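You operate a simulated robot arm through the tools that you are given. There is no shell and no other tool.

The job below is to be done with a simulated robot arm. You get a single attempt, and the scene is never put back.

TASK
Seal the filled cup and stand it on the green mat.
Fine: use the cup sealer; first turn the grey knob till the amber light goes out; hold the steel handle down till the green light; slide the white drawer back in. Set down upright: large cup.

The check looks at the end state, three seconds after you hand in, the way a careful person would. Anything else that was tipped, shoved, dropped, spilled or broken makes it a failure. Lids that push on must go on centred and level and be pressed home; caps that screw on are set level and turned clockwise until they are tight.

THE ROBOT
A 7-joint arm with a two-finger parallel gripper, fixed in place. Base frame: the origin is at the foot of the arm, x ahead of it, y to its left, z up. Readings come in m, rad, newtons and seconds.
Its first joint turns from -2.897 to 2.897 rad. Payload 4.4 kg.
Tool frame: the origin (TCP) lies between the finger pads and is the grasp point; the fingertips stand 0.023 m ahead of it; z points along the fingers, y is the line along which they close. Largest opening 0.094 m; finger width 0.038, thickness 0.01; the body of the gripper, 0.054 by 0.096 m, starts 0.039 m behind the TCP.
Orientation is that of the tool frame in the base frame, as a unit quaternion [x, y, z, w]. With the fingers straight down and closing along the base's y, the tool's x points along the base's -x, its y along +y and its z along -z.

THE INTERFACE
- The arm moves only by the tool servo_tool. Its argument "rows" is a list of rows, each an object (a shift or turn left out is 0, a gripper value left out holds the last) with "delta_pos": the shift along the tool's x, y, z in units of 250 mm (1.0 is 250 mm), a list of three; "rotation": the turn, a rotation vector about the tool's x, y, z in units of 90 degrees (1.0 is 90 degrees), a list of three; "grip": the gripper command, from -1 (shut) to 1 (fully open), values between in proportion. In form: [{"delta_pos": [tx, ty, tz], "rotation": [wx, wy, wz], "grip": grip}, ...]. A call has 1 to 20 rows; each row is the pose to reach, as a shift and turn from the pose commanded when the call began, along the tool's axes at that moment. A call with a number of a shift or a turn outside -1 to 1 is refused whole. Each row takes 0.2 s and may step no farther than 0.05 m and 0.15 rad from the row before; otherwise, or with a gripper value out of range, the whole call is refused. A pose out of reach is approached as far as the arm can. The call stops where the force on the tool passes 40 N (or 10 N more than at its start, if that is more) or the arm is blocked; 0.2 s more then pass. The fingers move at their own pace (about 0.072 m/s each) and stop on an object; they squeeze with about 33 N. The grip force told is the motor's: it shows also when the fingers shut on nothing. Time passes only in rows, and 0.2 s behind the last, so rows that repeat a pose let the fingers close. It gives the time, the measured TCP pose, the force on the tool (base axes), the opening and the grip force at its end, in the units of the frame above (readings bear some noise), with the torque about the TCP (base axes, N m) and any sound that the robot's microphone picked up.
- Cameras (640 x 400 px; columns grow to the right, rows downward): "scene" is fixed at [0.217, 0.6369, 1.4553]; the picture's right is [-0.31, -0.95, 0.00], its down [-0.27, 0.09, -0.96] and it looks along [0.91, -0.30, -0.28] (base axes); focal length 214 px, centre (320, 200). "wrist" rides on the gripper at [0.086, 0.016, -0.075] in the tool frame; the picture's right is [-0.18, 0.98, 0.00], its down [-0.58, -0.11, -0.81] and it looks along [-0.79, -0.15, 0.59] (tool axes); focal length 243 px, centre (320, 200). There is no depth. A picture from a camera that has moved, and an enlarged one, comes with that camera's place and axes in the base frame and with its lens. The place of the scene camera against the robot may be out by one fixed shift of up to 0.018 m in any direction.
- get_image(camera): a new picture of that camera. It takes no simulated time.
- zoom(camera, box): a new picture of the part [left, top, right, bottom] of that camera's present view, enlarged. It takes no simulated time.
- hand_in(): hands the job in; it is judged then, once.

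Places have to be worked out from the pictures, the camera data and where the tool is seen. Open the gripper and draw the arm clear of the work before you hand the job in, unless the task says otherwise.

The tools are called as name(argument=value, ...) on one line, values as JSON. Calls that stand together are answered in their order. servo_tool: Moves the arm, as the interface text tells. Its arguments: {"type":"object","properties":{"rows":{"type":"array"}},"required":["rows"]} The other tools are called the same way: get_image (camera) takes a picture; zoom (camera, box) takes an enlarged picture of a part of a camera's view; hand_in () hands the job in.

At the start:

```text
time: 0.0
eef_pos: [0.4511, 0.4694, 1.5383]
ee_rot: [0.001, 1.0, 0.001, 0.0]
contact_force: [-0.3, 0.6, -0.2]
moment: [0.03, -0.02, -0.01]
gripper_width: 0.094
grasp_force: 0.0
```

scene: 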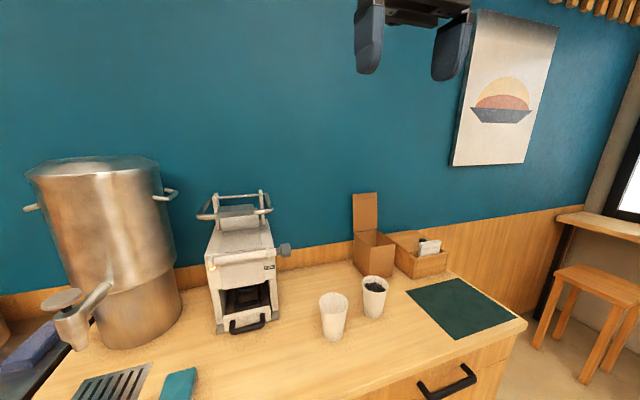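
wrist: 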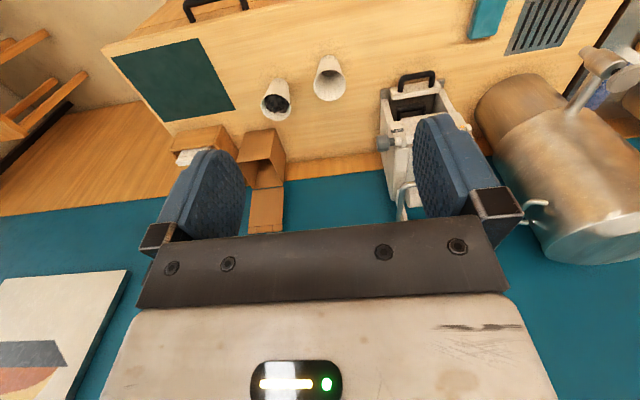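

I begin by looking closely at the machine, the cups and the mat before moving.

zoom(camera="scene", box=[180, 180, 300, 340])

zoom(camera="scene", box=[300, 180, 540, 350])

zoom(camera="wrist", box=[240, 30, 520, 220])

```text
2.50 times, centred on (240, 260) of scene
camera zoom: at [0.217, 0.6369, 1.4553], right [-0.31, -0.95, 0.0], down [-0.27, 0.09, -0.96], along [0.91, -0.3, -0.28], focal length 536 px, centre (520, 50)
```

zoom: 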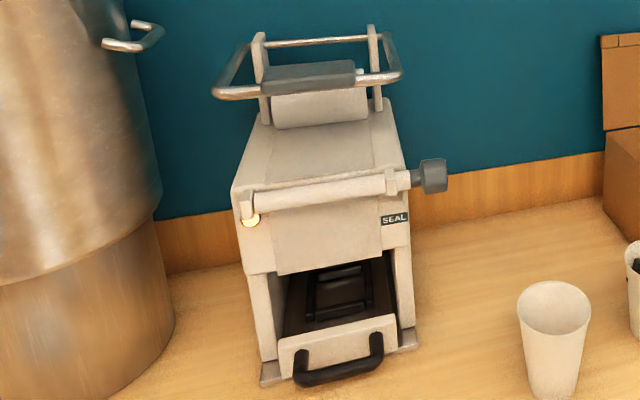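

```text
2.35 times, centred on (420, 265) of scene
camera zoom: at [0.217, 0.6369, 1.4553], right [-0.31, -0.95, 0.0], down [-0.27, 0.09, -0.96], along [0.91, -0.3, -0.28], focal length 505 px, centre (85, 47)
```

zoom: 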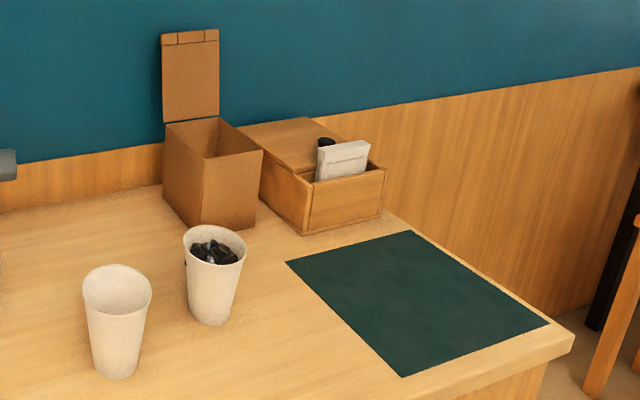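

```text
2.11 times, centred on (380, 125) of wrist
camera zoom: at [0.3657, 0.4857, 1.6142], right [0.18, 0.98, 0.0], down [0.58, -0.11, 0.81], along [0.79, -0.15, -0.59], focal length 511 px, centre (194, 358)
```

zoom: 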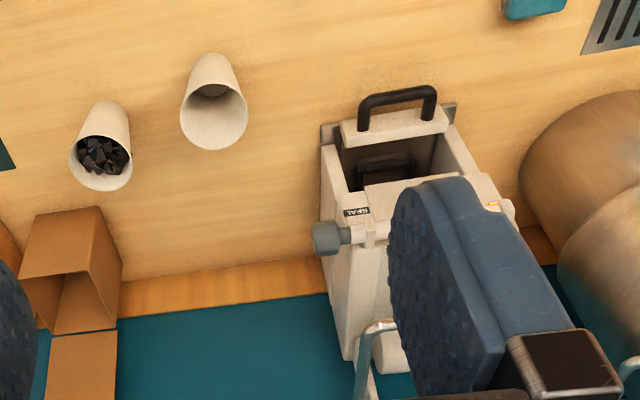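

The dark-filled cup stands near (0.73, 0.28), an apparently empty one beside it, and the sealer near (0.8–1.0, 0.69). I lower the tool 0.2 m in free air to get a second wrist view for triangulating.

servo_tool(rows=[{"delta_pos": [0, 0, 0.2], "grip": 1}, {"delta_pos": [0, 0, 0.4]}, {"delta_pos": [0, 0, 0.6]}, {"delta_pos": [0, 0, 0.8]}, {"delta_pos": [0, 0, 0.8]}])

get_image(camera="wrist")

get_image(camera="scene")

```text
time: 1.2
eef_pos: [0.4508, 0.4695, 1.3401]
ee_rot: [0.0, 1.0, 0.0, 0.0]
contact_force: [-1.0, 0.6, 0.5]
moment: [-0.01, -0.02, -0.04]
gripper_width: 0.0939
grasp_force: 0.0
```

```text
taken
camera wrist: at [0.3651, 0.4861, 1.4151], right [0.18, 0.98, 0.0], down [0.58, -0.11, 0.81], along [0.79, -0.15, -0.59], focal length 243 px, centre (320, 200)
```

wrist: 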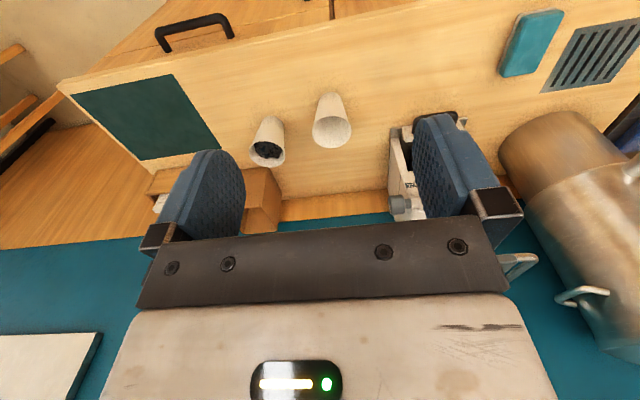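

```text
taken
```

scene: 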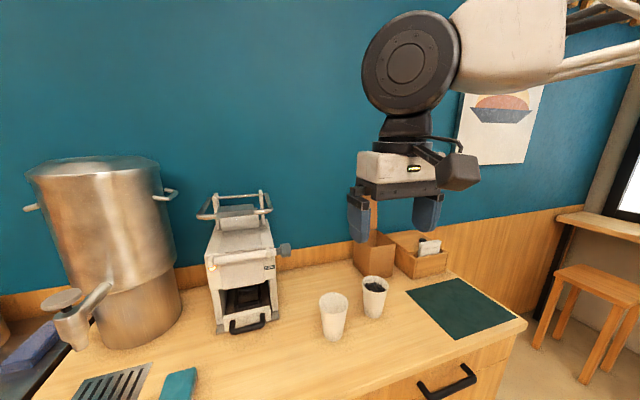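

Triangulating the two wrist views puts the dark cup's rim near (0.764, 0.276, 0.944), the knob near (0.815, 0.57, 1.11) and the drawer handle near (0.784, 0.70, 0.885). I move the wrist camera in front of the sealer, in free air, to study it.

servo_tool(rows=[{"delta_pos": [0.033, 0.153, 0.06]}, {"delta_pos": [0.067, 0.307, 0.12]}, {"delta_pos": [0.1, 0.46, 0.18]}, {"delta_pos": [0.133, 0.613, 0.24]}, {"delta_pos": [0.167, 0.767, 0.3]}, {"delta_pos": [0.2, 0.92, 0.36]}, {"delta_pos": [0.2, 0.92, 0.36]}])

get_image(camera="wrist")

get_image(camera="scene")

```text
time: 2.8
eef_pos: [0.4008, 0.699, 1.2503]
ee_rot: [0.0, 1.0, 0.0, -0.001]
contact_force: [0.3, -0.2, -0.8]
moment: [-0.01, 0.0, 0.0]
gripper_width: 0.0939
grasp_force: 0.0
```

```text
taken
camera wrist: at [0.3158, 0.7164, 1.3246], right [0.18, 0.98, 0.0], down [0.58, -0.11, 0.81], along [0.79, -0.15, -0.59], focal length 243 px, centre (320, 200)
```

wrist: 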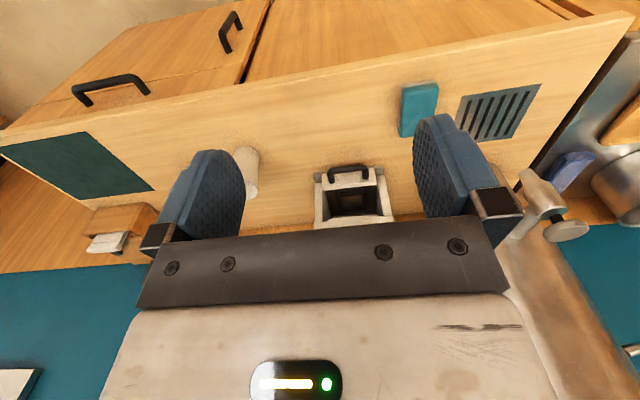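

```text
taken
```

scene: 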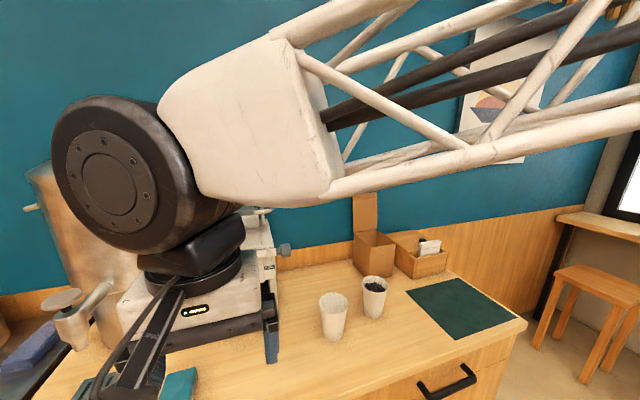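

The sealer shows between the fingers; I enlarge that part.

zoom(camera="wrist", box=[280, 140, 440, 240])

```text
4.00 times, centred on (360, 190) of wrist
camera zoom: at [0.3158, 0.7164, 1.3246], right [0.18, 0.98, 0.0], down [0.58, -0.11, 0.81], along [0.79, -0.15, -0.59], focal length 970 px, centre (160, 240)
```

zoom: 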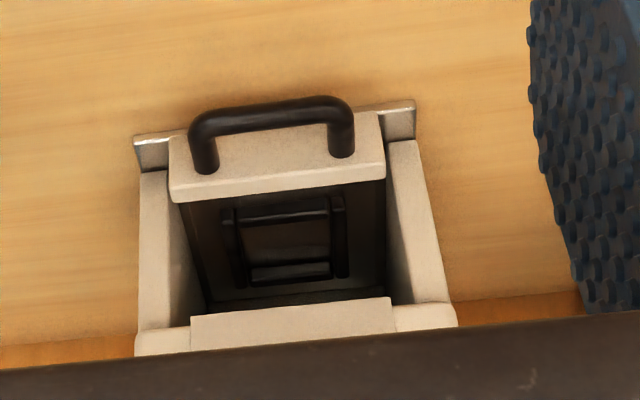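

The drawer front sits at about x=0.825, y 0.63–0.77, with a cup frame inside around (0.95, 0.70); the table is at z≈0.805. I tilt the tool outward 30° and go a bit lower for a level view of the front, knob and lamp.

servo_tool(rows=[{"delta_pos": [0, 0, 0.1], "rotation": [0, -0.0833, 0]}, {"delta_pos": [0, 0, 0.2], "rotation": [0, -0.1667, 0]}, {"delta_pos": [0, 0, 0.3], "rotation": [0, -0.25, 0]}, {"delta_pos": [0, 0, 0.4], "rotation": [0, -0.3333, 0]}, {"delta_pos": [0, 0, 0.4], "rotation": [0, -0.3333, 0]}])

get_image(camera="wrist")

zoom(camera="wrist", box=[250, 60, 450, 240])

```text
time: 4.0
eef_pos: [0.4014, 0.6967, 1.1472]
ee_rot: [0.0, 0.966, 0.0, 0.259]
contact_force: [-0.6, -0.1, 0.6]
moment: [0.0, -0.03, 0.03]
gripper_width: 0.0938
grasp_force: 0.1
```

```text
taken
camera wrist: at [0.2894, 0.7151, 1.1684], right [0.16, 0.98, 0.09], down [0.1, -0.11, 0.99], along [0.98, -0.15, -0.11], focal length 243 px, centre (320, 200)
```

wrist: 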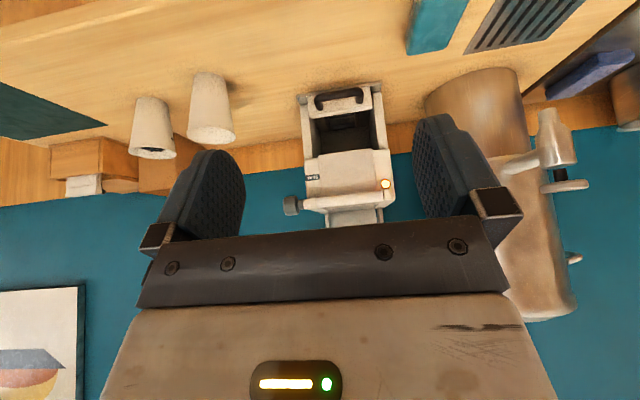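

```text
2.22 times, centred on (350, 150) of wrist
camera zoom: at [0.2894, 0.7151, 1.1684], right [0.16, 0.98, 0.09], down [0.1, -0.11, 0.99], along [0.98, -0.15, -0.11], focal length 539 px, centre (253, 311)
```

zoom: 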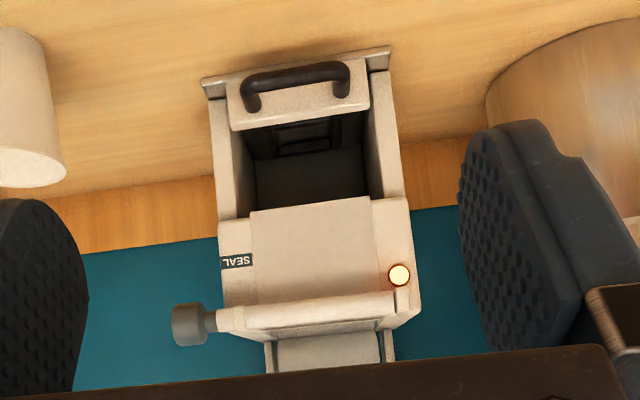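

The amber lamp is lit, the knob is at about (0.816, 0.570, 1.114) with its axis along y (machine centred at y≈0.70, front x≈0.81). I go back to tool-down over a clear spot near (0.5, 0.45) before turning the tool to point along +y for the knob.

servo_tool(rows=[{"delta_pos": [-0.091, -0.165, -0.024], "rotation": [0, 0.0555, 0]}, {"delta_pos": [-0.182, -0.33, -0.048], "rotation": [0, 0.111, 0]}, {"delta_pos": [-0.273, -0.494, -0.073], "rotation": [0, 0.1667, 0]}, {"delta_pos": [-0.364, -0.659, -0.097], "rotation": [0, 0.222, 0]}, {"delta_pos": [-0.455, -0.823, -0.122], "rotation": [0, 0.2778, 0]}, {"delta_pos": [-0.546, -0.988, -0.146], "rotation": [0, 0.3333, 0]}, {"delta_pos": [-0.546, -0.988, -0.146], "rotation": [0, 0.3333, 0]}])

get_image(camera="wrist")

zoom(camera="wrist", box=[220, 80, 460, 230])

zoom(camera="scene", box=[180, 180, 300, 260])

```text
time: 5.6
eef_pos: [0.5016, 0.451, 1.2492]
ee_rot: [0.0, 1.0, 0.0, 0.001]
contact_force: [0.6, 0.5, 0.0]
moment: [0.01, 0.0, -0.01]
gripper_width: 0.094
grasp_force: 0.0
```

```text
taken
camera wrist: at [0.4162, 0.4687, 1.3247], right [0.18, 0.98, 0.0], down [0.58, -0.11, 0.81], along [0.79, -0.15, -0.59], focal length 243 px, centre (320, 200)
```

wrist: 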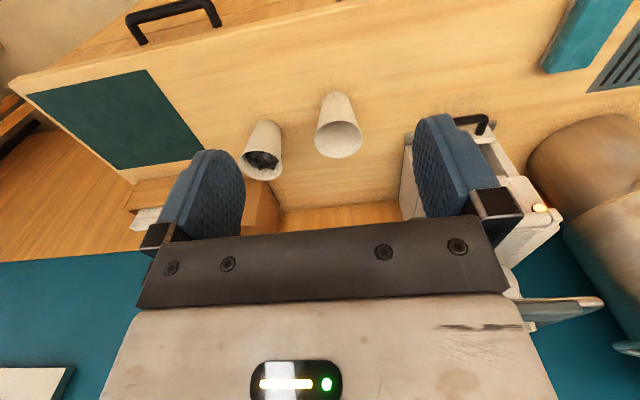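

```text
2.67 times, centred on (340, 155) of wrist
camera zoom: at [0.4162, 0.4687, 1.3247], right [0.18, 0.98, 0.0], down [0.58, -0.11, 0.81], along [0.79, -0.15, -0.59], focal length 647 px, centre (267, 320)
```

zoom: 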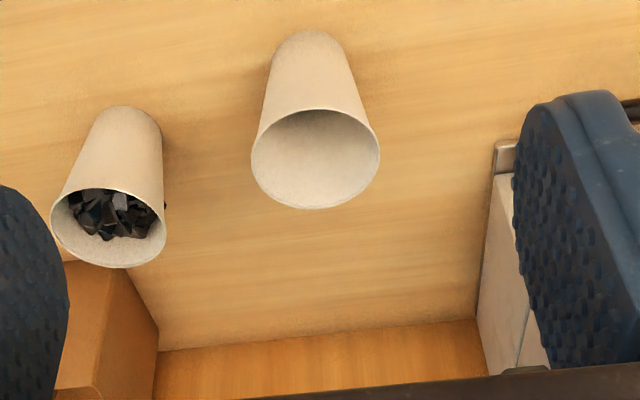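

```text
5.00 times, centred on (240, 220) of scene
camera zoom: at [0.217, 0.6369, 1.4553], right [-0.31, -0.95, 0.0], down [-0.27, 0.09, -0.96], along [0.91, -0.3, -0.28], focal length 1072 px, centre (720, 100)
```

zoom: 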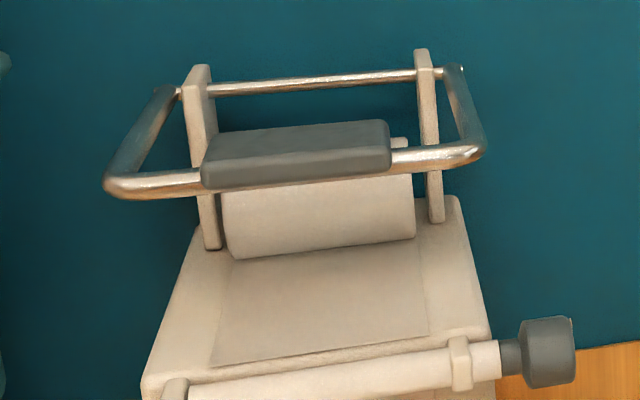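

The cup with dark contents is the filled one, rim about (0.745, 0.287, 0.97); the other is empty at about (0.727, 0.447). I now swing the tool to point along +y (fingers closing vertically) while staying in clear air.

servo_tool(rows=[{"delta_pos": [-0.033, -0.01, 0.017], "rotation": [-0.0833, 0, 0]}, {"delta_pos": [-0.067, -0.02, 0.033], "rotation": [-0.1667, 0, 0]}, {"delta_pos": [-0.1, -0.03, 0.05], "rotation": [-0.25, 0, 0]}, {"delta_pos": [-0.133, -0.04, 0.067], "rotation": [-0.3333, 0, 0]}, {"delta_pos": [-0.167, -0.05, 0.083], "rotation": [-0.4167, 0, 0]}, {"delta_pos": [-0.2, -0.06, 0.1], "rotation": [-0.5, 0, 0]}, {"delta_pos": [-0.233, -0.07, 0.117], "rotation": [-0.5833, 0, 0]}, {"delta_pos": [-0.267, -0.08, 0.133], "rotation": [-0.6667, 0, 0]}, {"delta_pos": [-0.3, -0.09, 0.15], "rotation": [-0.75, 0, 0]}, {"delta_pos": [-0.333, -0.1, 0.167], "rotation": [-0.8333, 0, 0]}, {"delta_pos": [-0.367, -0.11, 0.183], "rotation": [-0.9167, 0, 0]}, {"delta_pos": [-0.4, -0.12, 0.2], "rotation": [-1, 0, 0]}, {"delta_pos": [-0.4, -0.12, 0.2], "rotation": [-1, 0, 0]}])

get_image(camera="wrist")

get_image(camera="scene")

```text
time: 8.4
eef_pos: [0.602, 0.4216, 1.1987]
ee_rot: [0.0, 0.706, 0.708, 0.0]
contact_force: [-0.8, -0.4, -1.1]
moment: [0.03, -0.01, 0.0]
gripper_width: 0.0938
grasp_force: 0.1
```

```text
taken
camera wrist: at [0.5161, 0.3482, 1.2155], right [0.18, 0.0, 0.98], down [0.58, -0.81, -0.11], along [0.79, 0.59, -0.15], focal length 243 px, centre (320, 200)
```

wrist: 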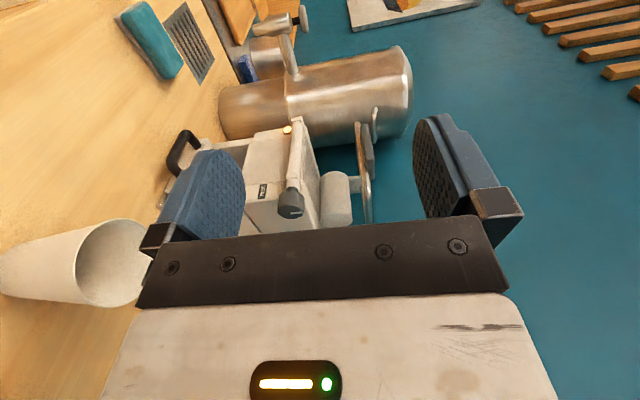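

```text
taken
```

scene: 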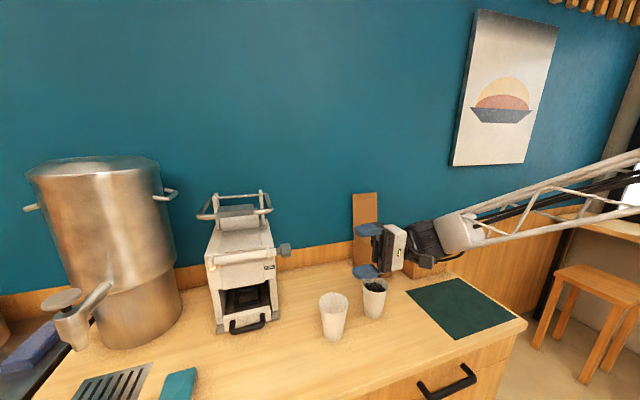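

The tool now points at the knob's side. I enlarge the machine for precise knob, lamp and handle positions.

zoom(camera="wrist", box=[220, 100, 420, 240])

```text
2.86 times, centred on (320, 170) of wrist
camera zoom: at [0.5161, 0.3482, 1.2155], right [0.18, 0.0, 0.98], down [0.58, -0.81, -0.11], along [0.79, 0.59, -0.15], focal length 693 px, centre (320, 286)
```

zoom: 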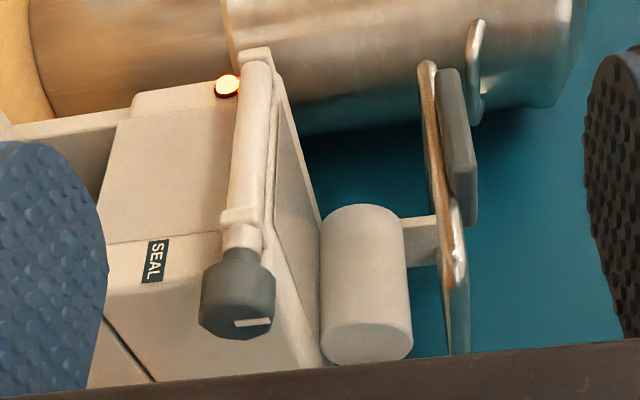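

The knob axis is at about x=0.812, z=1.115, face at y≈0.554, pointer mark up. I move in front of it at y≈0.44.

servo_tool(rows=[{"delta_pos": [-0.168, -0.067, 0.015]}, {"delta_pos": [-0.336, -0.134, 0.03]}, {"delta_pos": [-0.504, -0.202, 0.045]}, {"delta_pos": [-0.672, -0.269, 0.06]}, {"delta_pos": [-0.84, -0.336, 0.074]}, {"delta_pos": [-0.84, -0.336, 0.074]}])

get_image(camera="wrist")

get_image(camera="scene")

```text
time: 9.8
eef_pos: [0.8096, 0.4375, 1.1128]
ee_rot: [0.001, 0.707, 0.707, 0.0]
contact_force: [0.2, -0.2, -0.3]
moment: [-0.03, -0.02, -0.01]
gripper_width: 0.0939
grasp_force: 0.1
```

```text
taken
camera wrist: at [0.7243, 0.3643, 1.1292], right [0.18, 0.0, 0.98], down [0.58, -0.81, -0.11], along [0.79, 0.59, -0.15], focal length 243 px, centre (320, 200)
```

wrist: 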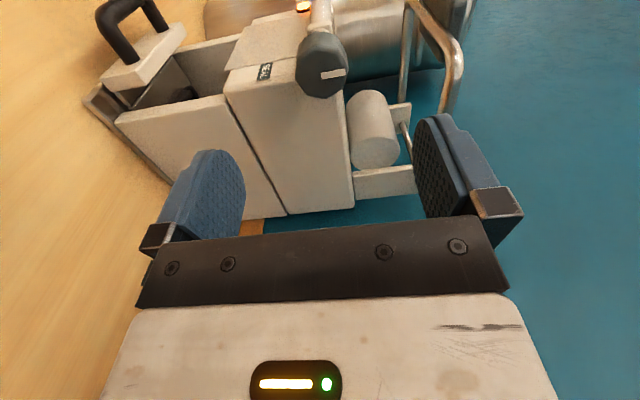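

```text
taken
```

scene: 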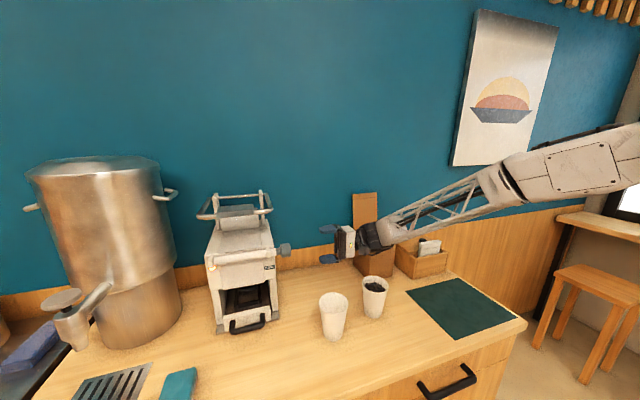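

The knob face centre works out at (0.816, 0.554, 1.116). I advance along +y to put the knob between the fingers, then close.

servo_tool(rows=[{"delta_pos": [-0.01, 0.006, 0.13]}, {"delta_pos": [-0.02, 0.012, 0.26]}, {"delta_pos": [-0.022, 0.012, 0.39]}, {"delta_pos": [-0.022, 0.012, 0.5]}, {"delta_pos": [-0.022, 0.012, 0.5]}])

get_image(camera="wrist")

zoom(camera="scene", box=[200, 190, 360, 290])

```text
time: 11.0
eef_pos: [0.8171, 0.5635, 1.1181]
ee_rot: [0.0, 0.707, 0.707, 0.0]
contact_force: [0.2, 0.3, -0.4]
moment: [0.0, -0.02, 0.02]
gripper_width: 0.0942
grasp_force: 0.1
```

```text
taken
camera wrist: at [0.731, 0.4902, 1.1348], right [0.18, 0.0, 0.98], down [0.58, -0.81, -0.11], along [0.79, 0.59, -0.15], focal length 243 px, centre (320, 200)
```

wrist: 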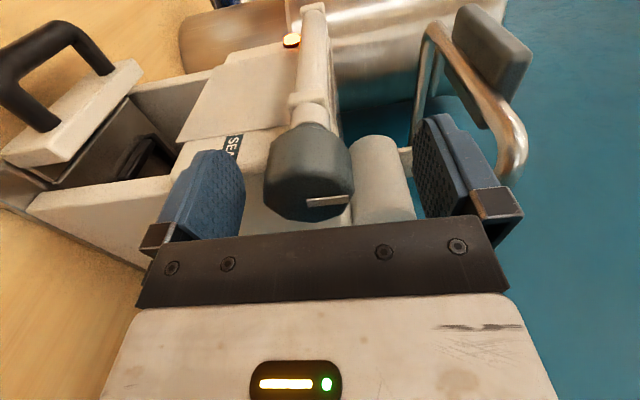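

```text
4.00 times, centred on (280, 240) of scene
camera zoom: at [0.217, 0.6369, 1.4553], right [-0.31, -0.95, 0.0], down [-0.27, 0.09, -0.96], along [0.91, -0.3, -0.28], focal length 858 px, centre (480, 40)
```

zoom: 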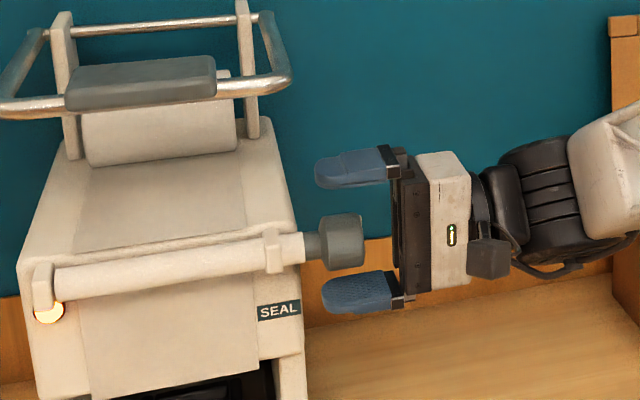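

The knob is between the fingers, roughly 4 mm below mid-gap. I lower by 4 mm and close on it.

servo_tool(rows=[{"delta_pos": [0, -0.018, 0]}, {"delta_pos": [0, -0.018, 0], "grip": -1}, {"delta_pos": [0, -0.018, 0]}, {"delta_pos": [0, -0.018, 0]}, {"delta_pos": [0, -0.018, 0]}])

get_image(camera="wrist")

```text
time: 12.2
eef_pos: [0.8178, 0.5636, 1.1123]
ee_rot: [0.0, 0.708, 0.706, 0.0]
contact_force: [1.8, 3.5, -19.6]
moment: [-0.35, -0.06, -0.28]
gripper_width: 0.0416
grasp_force: 44.8
```

```text
taken
camera wrist: at [0.7311, 0.4902, 1.1291], right [0.19, 0.0, 0.98], down [0.58, -0.81, -0.11], along [0.79, 0.59, -0.15], focal length 243 px, centre (320, 200)
```

wrist: 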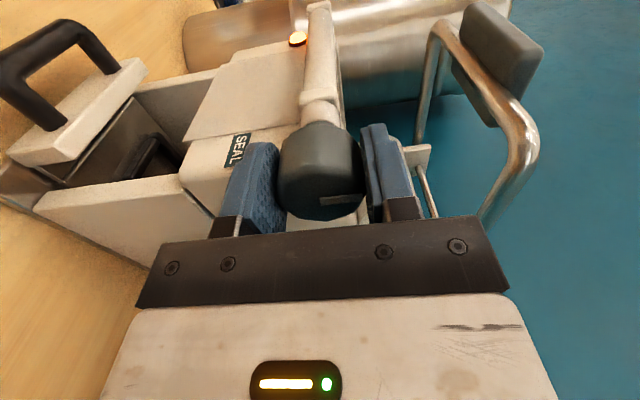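

Gripped (0.0416 m wide), but the tool feels −20 N vertically, so the knob centre is slightly lower; I ease down 2.5 mm.

servo_tool(rows=[{"delta_pos": [0, -0.01, 0]}, {"delta_pos": [0, -0.01, 0]}])

```text
time: 12.8
eef_pos: [0.8172, 0.5627, 1.112]
ee_rot: [0.0, 0.706, 0.708, 0.0]
contact_force: [-8.1, -15.4, -9.8]
moment: [-0.2, 0.03, 0.31]
gripper_width: 0.0418
grasp_force: 45.4
```

Force has eased. I turn the knob clockwise (positive about the tool axis) by 30° and look at the lamp.

servo_tool(rows=[{"rotation": [0, 0, 0.0833]}, {"rotation": [0, 0, 0.1667]}, {"rotation": [0, 0, 0.25]}, {"rotation": [0, 0, 0.3333]}, {"rotation": [0, 0, 0.3333]}])

get_image(camera="wrist")

zoom(camera="scene", box=[190, 180, 350, 280])

```text
time: 14.0
eef_pos: [0.8157, 0.5643, 1.1123]
ee_rot: [0.183, 0.683, 0.683, -0.182]
contact_force: [-2.5, -3.9, 4.4]
moment: [-0.07, -0.91, 0.07]
gripper_width: 0.0414
grasp_force: 45.3
```

```text
taken
camera wrist: at [0.7509, 0.4914, 1.1703], right [0.65, 0.0, 0.76], down [0.45, -0.81, -0.39], along [0.61, 0.59, -0.52], focal length 243 px, centre (320, 200)
```

wrist: 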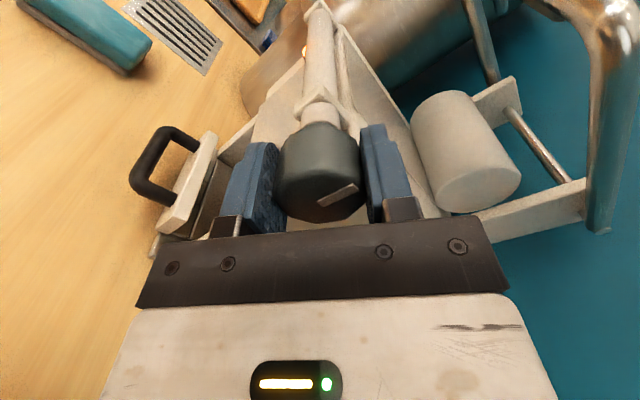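

```text
4.00 times, centred on (270, 230) of scene
camera zoom: at [0.217, 0.6369, 1.4553], right [-0.31, -0.95, 0.0], down [-0.27, 0.09, -0.96], along [0.91, -0.3, -0.28], focal length 858 px, centre (520, 80)
```

zoom: 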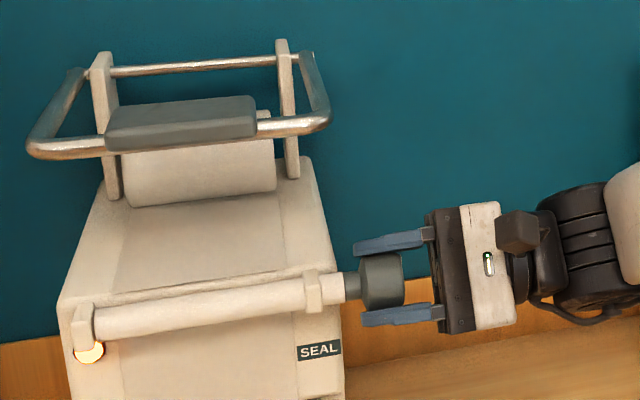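

The mark turned back relative to the fingers and the torque is −0.9 N·m, so the knob is against a stop that way. I turn the other way, to −30° from the start.

servo_tool(rows=[{"rotation": [0, 0, -0.0833]}, {"rotation": [0, 0, -0.1667]}, {"rotation": [0, 0, -0.25]}, {"rotation": [0, 0, -0.3333]}, {"rotation": [0, 0, -0.4167]}, {"rotation": [0, 0, -0.5]}, {"rotation": [0, 0, -0.5833]}, {"rotation": [0, 0, -0.6667]}, {"rotation": [0, 0, -0.6667]}])

get_image(camera="wrist")

zoom(camera="scene", box=[190, 180, 350, 280])

```text
time: 16.0
eef_pos: [0.8171, 0.5658, 1.1121]
ee_rot: [-0.183, 0.682, 0.683, 0.184]
contact_force: [-15.4, -19.0, 22.4]
moment: [0.39, 0.01, 0.09]
gripper_width: 0.0409
grasp_force: 45.7
```

```text
taken
camera wrist: at [0.7352, 0.4916, 1.0828], right [-0.33, 0.0, 0.94], down [0.56, -0.81, 0.2], along [0.76, 0.59, 0.27], focal length 243 px, centre (320, 200)
```

wrist: 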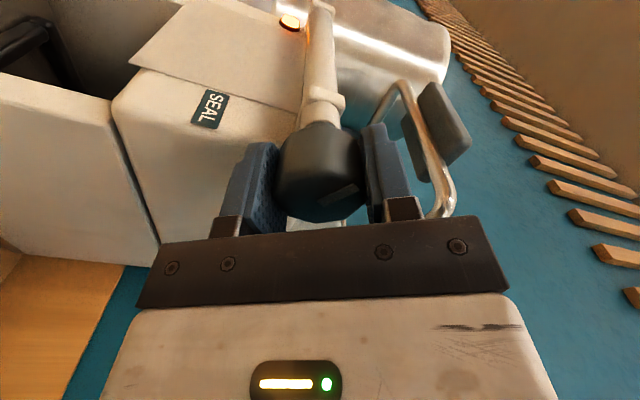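

```text
4.00 times, centred on (270, 230) of scene
camera zoom: at [0.217, 0.6369, 1.4553], right [-0.31, -0.95, 0.0], down [-0.27, 0.09, -0.96], along [0.91, -0.3, -0.28], focal length 858 px, centre (520, 80)
```

zoom: 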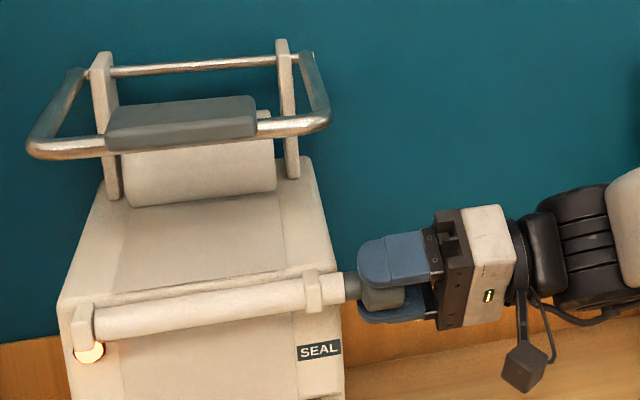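

The knob now turned with the gripper (about 60° counter-clockwise); lamp still amber. I continue in that direction by another 45°.

servo_tool(rows=[{"rotation": [0, 0, -0.0833]}, {"rotation": [0, 0, -0.1667]}, {"rotation": [0, 0, -0.25]}, {"rotation": [0, 0, -0.3333]}, {"rotation": [0, 0, -0.4167]}, {"rotation": [0, 0, -0.5]}, {"rotation": [0, 0, -0.5]}])

zoom(camera="wrist", box=[200, 0, 460, 240])

zoom(camera="scene", box=[190, 180, 350, 280])

```text
time: 17.6
eef_pos: [0.8172, 0.5653, 1.1116]
ee_rot: [-0.432, 0.56, 0.561, 0.43]
contact_force: [11.8, -4.5, 22.2]
moment: [-0.06, 0.01, -0.34]
gripper_width: 0.0412
grasp_force: 45.0
```

```text
1.67 times, centred on (330, 120) of wrist
camera zoom: at [0.7805, 0.4916, 1.0327], right [-0.9, 0.0, 0.43], down [0.25, -0.81, 0.53], along [0.35, 0.59, 0.73], focal length 404 px, centre (303, 333)
```

zoom: 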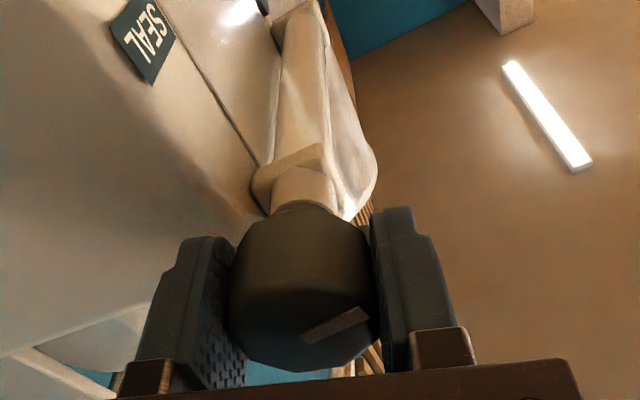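

```text
4.00 times, centred on (270, 230) of scene
camera zoom: at [0.217, 0.6369, 1.4553], right [-0.31, -0.95, 0.0], down [-0.27, 0.09, -0.96], along [0.91, -0.3, -0.28], focal length 858 px, centre (520, 80)
```

zoom: 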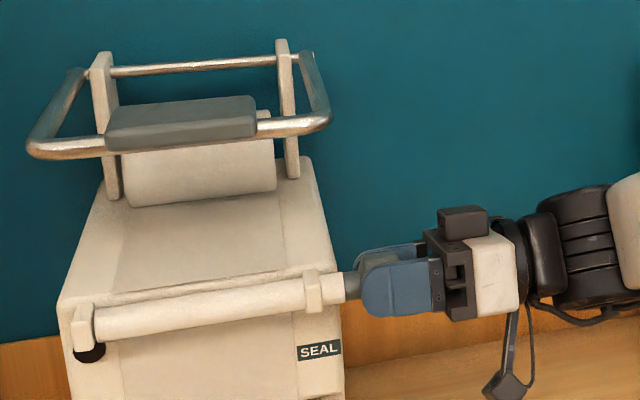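

The amber lamp is out. I release the knob and back off along −y.

servo_tool(rows=[{"grip": 1}, {"grip": 1}, {"grip": 1}, {"delta_pos": [0, 0, -0.15]}, {"delta_pos": [0, 0, -0.3]}, {"delta_pos": [0, 0, -0.45]}, {"delta_pos": [0, 0, -0.6]}, {"delta_pos": [0, 0, -0.6]}])

get_image(camera="scene")

zoom(camera="scene", box=[190, 180, 350, 280])

```text
time: 19.4
eef_pos: [0.8163, 0.4153, 1.1096]
ee_rot: [-0.43, 0.561, 0.561, 0.43]
contact_force: [-0.1, 0.0, -0.1]
moment: [-0.02, 0.0, 0.03]
gripper_width: 0.094
grasp_force: 0.1
```

```text
taken
```

scene: 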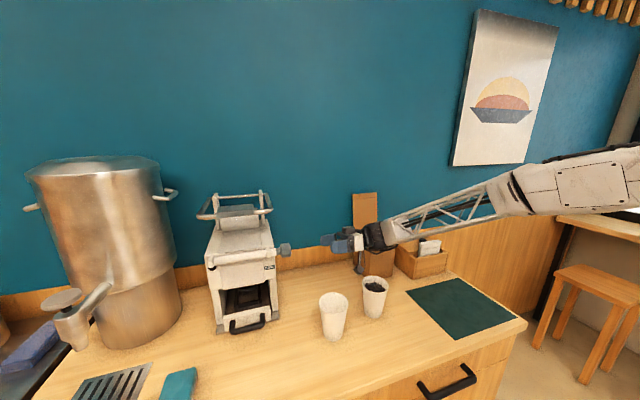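

```text
4.00 times, centred on (270, 230) of scene
camera zoom: at [0.217, 0.6369, 1.4553], right [-0.31, -0.95, 0.0], down [-0.27, 0.09, -0.96], along [0.91, -0.3, -0.28], focal length 858 px, centre (520, 80)
```

zoom: 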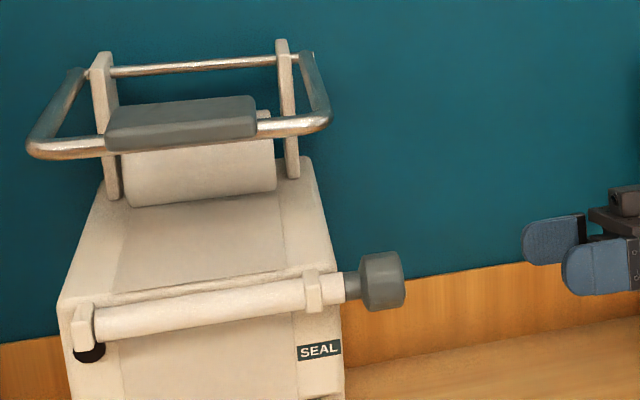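

Lamp stays dark. Next I'll roll the tool so the camera sits above the hand (easier to see and clears the table), raising 6 cm first, in two calls.

servo_tool(rows=[{"delta_pos": [-0.116, 0.031, 0], "rotation": [0, 0, 0.05]}, {"delta_pos": [-0.232, 0.062, 0], "rotation": [0, 0, 0.14]}, {"delta_pos": [-0.232, 0.062, 0], "rotation": [0, 0, 0.23]}, {"delta_pos": [-0.232, 0.062, 0], "rotation": [0, 0, 0.32]}, {"delta_pos": [-0.232, 0.062, 0], "rotation": [0, 0, 0.41]}, {"delta_pos": [-0.232, 0.062, 0], "rotation": [0, 0, 0.5]}, {"delta_pos": [-0.232, 0.062, 0], "rotation": [0, 0, 0.59]}, {"delta_pos": [-0.232, 0.062, 0], "rotation": [0, 0, 0.68]}, {"delta_pos": [-0.232, 0.062, 0], "rotation": [0, 0, 0.77]}, {"delta_pos": [-0.232, 0.062, 0], "rotation": [0, 0, 0.86]}, {"delta_pos": [-0.232, 0.062, 0], "rotation": [0, 0, 0.95]}, {"delta_pos": [-0.232, 0.062, 0], "rotation": [0, 0, 1.0]}])

servo_tool(rows=[{"rotation": [0, 0, 0.09]}, {"rotation": [0, 0, 0.18]}, {"rotation": [0, 0, 0.27]}, {"rotation": [0, 0, 0.36]}, {"rotation": [0, 0, 0.45]}, {"rotation": [0, 0, 0.54]}, {"rotation": [0, 0, 0.63]}, {"rotation": [0, 0, 0.72]}, {"rotation": [0, 0, 0.8]}, {"rotation": [0, 0, 0.8333]}, {"rotation": [0, 0, 0.8333]}])

get_image(camera="wrist")

get_image(camera="scene")

```text
time: 22.0
eef_pos: [0.8171, 0.4152, 1.1701]
ee_rot: [0.093, 0.701, 0.7, -0.094]
contact_force: [1.4, 0.6, -0.4]
moment: [-0.02, 0.04, 0.0]
gripper_width: 0.0942
grasp_force: 0.1
```

```text
time: 24.4
eef_pos: [0.8175, 0.4139, 1.1706]
ee_rot: [0.501, 0.499, 0.5, -0.5]
contact_force: [-1.3, -0.2, -0.5]
moment: [-0.01, 0.0, 0.0]
gripper_width: 0.0941
grasp_force: 0.0
```

```text
taken
camera wrist: at [0.8341, 0.341, 1.258], right [0.98, 0.0, -0.18], down [-0.11, -0.81, -0.58], along [-0.15, 0.59, -0.79], focal length 243 px, centre (320, 200)
```

wrist: 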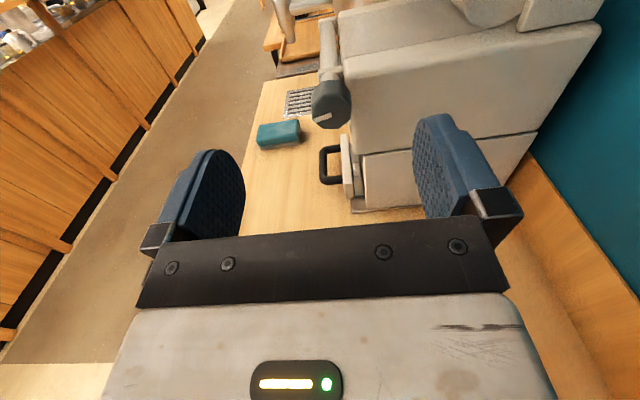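

```text
taken
```

scene: 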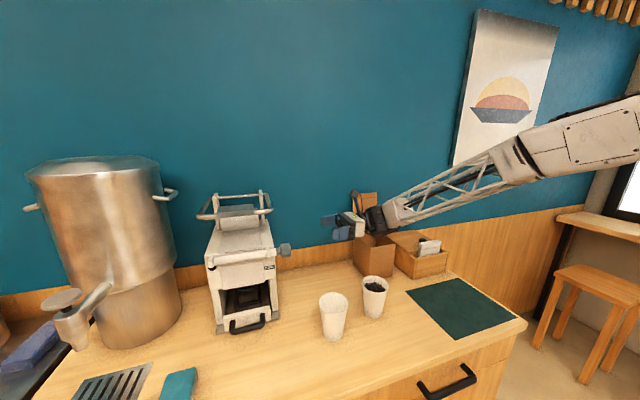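

Now the camera is above, with a side view of drawer and handle. I enlarge it to measure the handle's projection and the table level.

zoom(camera="wrist", box=[290, 70, 410, 220])

```text
2.67 times, centred on (350, 145) of wrist
camera zoom: at [0.8341, 0.341, 1.258], right [0.98, 0.0, -0.18], down [-0.11, -0.81, -0.58], along [-0.15, 0.59, -0.79], focal length 647 px, centre (240, 347)
```

zoom: 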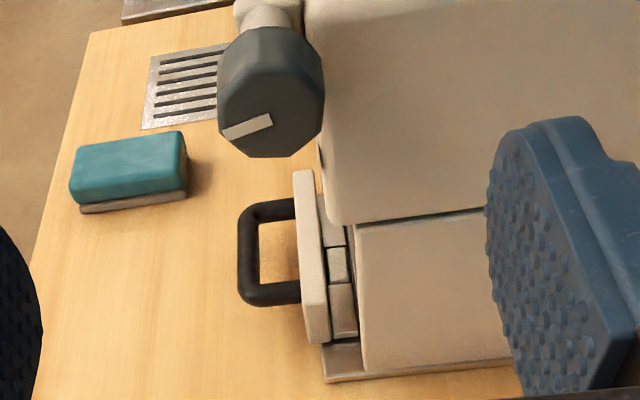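

The handle bar is at x≈0.773 (panel face x≈0.813, so a ~30 mm gap), y 0.67–0.757, z≈0.89. I pitch the tool 40° downward, moving toward −x, +y, with the fingers partly open, as a pre-pose for hooking a finger behind the bar.

servo_tool(rows=[{"delta_pos": [0, -0.15, 0.03], "rotation": [0, -0.074, 0], "grip": 0.489}, {"delta_pos": [-0.04, -0.3, 0.1], "rotation": [0, -0.148, 0]}, {"delta_pos": [-0.08, -0.42, 0.2], "rotation": [0, -0.222, 0]}, {"delta_pos": [-0.12, -0.5, 0.3], "rotation": [0, -0.296, 0]}, {"delta_pos": [-0.16, -0.55, 0.4], "rotation": [0, -0.37, 0]}, {"delta_pos": [-0.2, -0.55, 0.4], "rotation": [0, -0.4444, 0]}, {"delta_pos": [-0.2, -0.55, 0.4], "rotation": [0, -0.4444, 0]}])

get_image(camera="wrist")

get_image(camera="scene")

```text
time: 26.0
eef_pos: [0.6794, 0.5153, 1.121]
ee_rot: [0.641, 0.641, 0.299, -0.298]
contact_force: [0.3, 0.0, 0.3]
moment: [-0.01, -0.01, -0.02]
gripper_width: 0.0697
grasp_force: 0.0
```

```text
taken
camera wrist: at [0.6964, 0.5149, 1.2357], right [0.98, -0.12, -0.14], down [-0.11, -0.99, 0.07], along [-0.15, -0.06, -0.99], focal length 243 px, centre (320, 200)
```

wrist: 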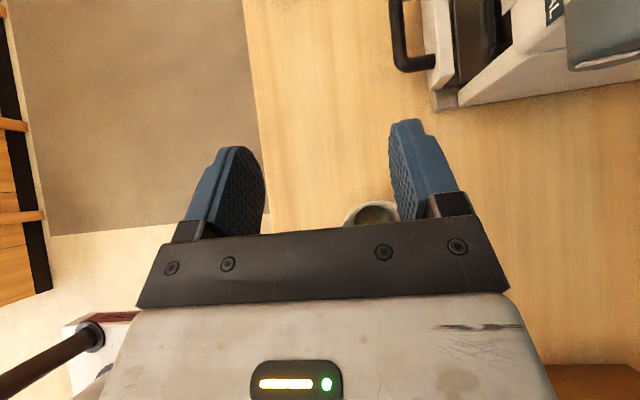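

```text
taken
```

scene: 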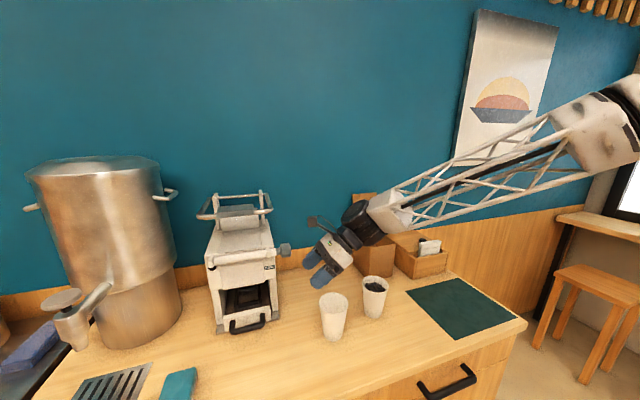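

Pre-pose reached and the bar re-measures at x≈0.772. I move toward the spot in front of the drawer at (0.68, 0.70, 0.95), staying clear of the bar.

servo_tool(rows=[{"delta_pos": [-0.007, 0, 0.16]}, {"delta_pos": [-0.014, 0, 0.32]}, {"delta_pos": [-0.021, 0, 0.48]}, {"delta_pos": [-0.028, 0, 0.64]}, {"delta_pos": [-0.035, 0, 0.8]}, {"delta_pos": [-0.04, 0, 0.96]}, {"delta_pos": [-0.04, 0, 0.96]}])

get_image(camera="wrist")

get_image(camera="scene")

```text
time: 27.6
eef_pos: [0.6786, 0.6925, 0.9577]
ee_rot: [0.641, 0.641, 0.298, -0.299]
contact_force: [0.7, -0.5, -0.2]
moment: [-0.02, -0.02, 0.0]
gripper_width: 0.0701
grasp_force: 0.0
```

```text
taken
camera wrist: at [0.6956, 0.691, 1.0724], right [0.98, -0.12, -0.14], down [-0.11, -0.99, 0.07], along [-0.15, -0.06, -0.99], focal length 243 px, centre (320, 200)
```

wrist: 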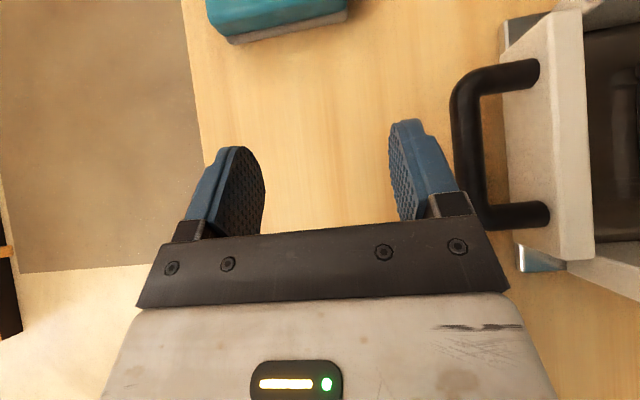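

```text
taken
```

scene: 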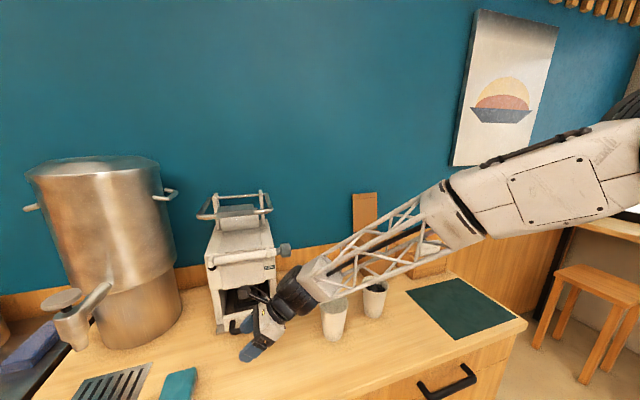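

The bar now reads x≈0.778, inner edge ≈0.786, panel ≈0.81. I shift to x=0.758 above the bar so the outer finger sits over the gap.

servo_tool(rows=[{"delta_pos": [0.012, 0.16, 0.03]}, {"delta_pos": [0.025, 0.318, 0.06]}, {"delta_pos": [0.025, 0.318, 0.06]}])

get_image(camera="wrist")

```text
time: 28.4
eef_pos: [0.7596, 0.708, 0.9528]
ee_rot: [0.64, 0.641, 0.298, -0.299]
contact_force: [1.1, -0.1, 0.4]
moment: [-0.02, 0.01, 0.0]
gripper_width: 0.0698
grasp_force: 0.0
```

```text
taken
camera wrist: at [0.7765, 0.7072, 1.0681], right [0.98, -0.12, -0.14], down [-0.11, -0.99, 0.07], along [-0.15, -0.06, -0.99], focal length 243 px, centre (320, 200)
```

wrist: 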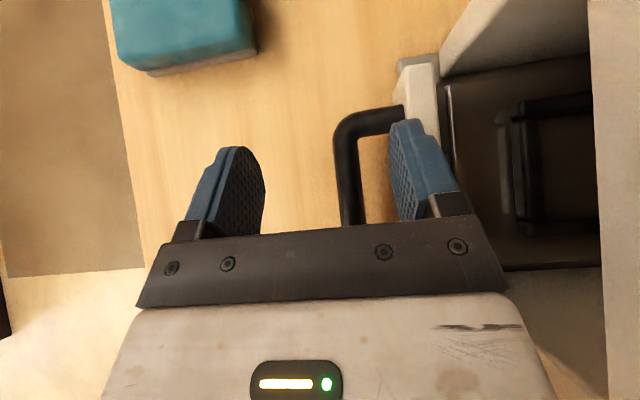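

The bar lies between the fingers with the right finger over the gap. I descend 5 cm straight down to hook it.

servo_tool(rows=[{"delta_pos": [-0.04, 0, 0.032]}, {"delta_pos": [-0.077, 0, 0.065]}, {"delta_pos": [-0.115, 0, 0.097]}, {"delta_pos": [-0.153, 0, 0.129]}, {"delta_pos": [-0.153, 0, 0.129]}])

get_image(camera="wrist")

zoom(camera="scene", box=[190, 220, 370, 380])

```text
time: 29.6
eef_pos: [0.7577, 0.7075, 0.9043]
ee_rot: [0.641, 0.641, 0.299, -0.298]
contact_force: [0.0, 0.9, -0.1]
moment: [0.0, -0.03, 0.01]
gripper_width: 0.0701
grasp_force: 0.2
```

```text
taken
camera wrist: at [0.7743, 0.7071, 1.0185], right [0.98, -0.12, -0.14], down [-0.11, -0.99, 0.07], along [-0.15, -0.06, -0.99], focal length 243 px, centre (320, 200)
```

wrist: 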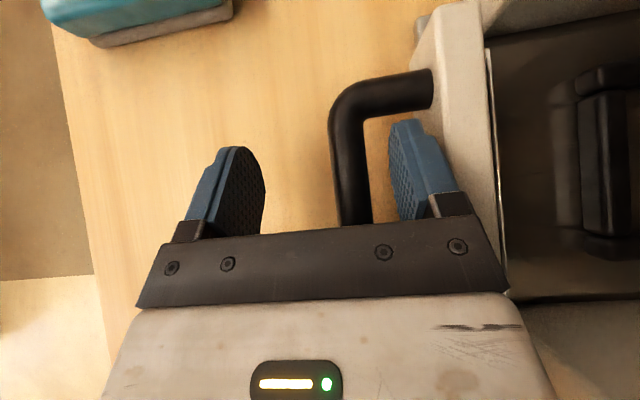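

```text
2.50 times, centred on (280, 300) of scene
camera zoom: at [0.217, 0.6369, 1.4553], right [-0.31, -0.95, 0.0], down [-0.27, 0.09, -0.96], along [0.91, -0.3, -0.28], focal length 536 px, centre (420, -50)
```

zoom: 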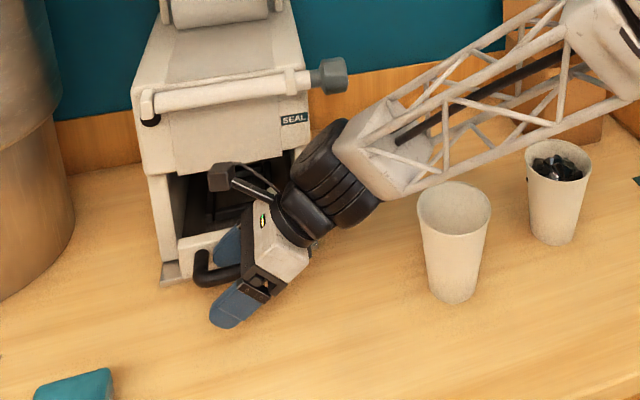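

Hooked cleanly with no force. I pull the drawer toward −x, first by about 9 cm, and check.

servo_tool(rows=[{"delta_pos": [0, -0.06, 0]}, {"delta_pos": [0, -0.12, 0]}, {"delta_pos": [0, -0.18, 0]}, {"delta_pos": [0, -0.24, 0]}, {"delta_pos": [0, -0.3, 0]}, {"delta_pos": [0, -0.36, 0]}, {"delta_pos": [0, -0.36, 0]}])

get_image(camera="wrist")

zoom(camera="scene", box=[190, 220, 370, 380])

```text
time: 31.2
eef_pos: [0.6705, 0.7075, 0.9038]
ee_rot: [0.641, 0.641, 0.298, -0.299]
contact_force: [-0.4, 0.1, -0.8]
moment: [-0.02, 0.02, 0.02]
gripper_width: 0.0704
grasp_force: 0.5
```

```text
taken
camera wrist: at [0.6866, 0.708, 1.0184], right [0.98, -0.12, -0.14], down [-0.11, -0.99, 0.07], along [-0.15, -0.06, -0.99], focal length 243 px, centre (320, 200)
```

wrist: 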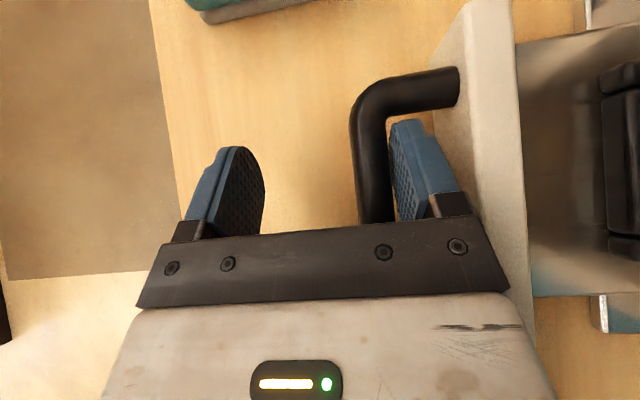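

```text
2.50 times, centred on (280, 300) of scene
camera zoom: at [0.217, 0.6369, 1.4553], right [-0.31, -0.95, 0.0], down [-0.27, 0.09, -0.96], along [0.91, -0.3, -0.28], focal length 536 px, centre (420, -50)
```

zoom: 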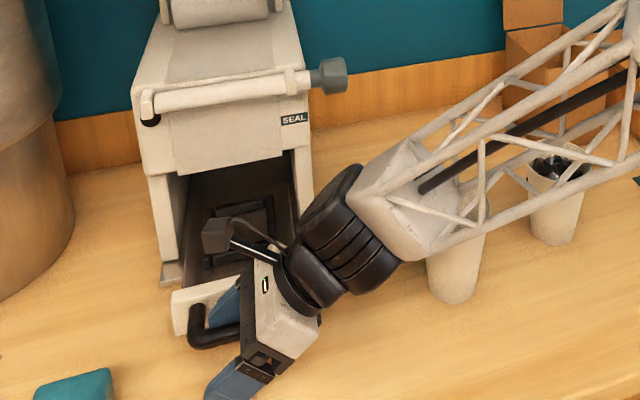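

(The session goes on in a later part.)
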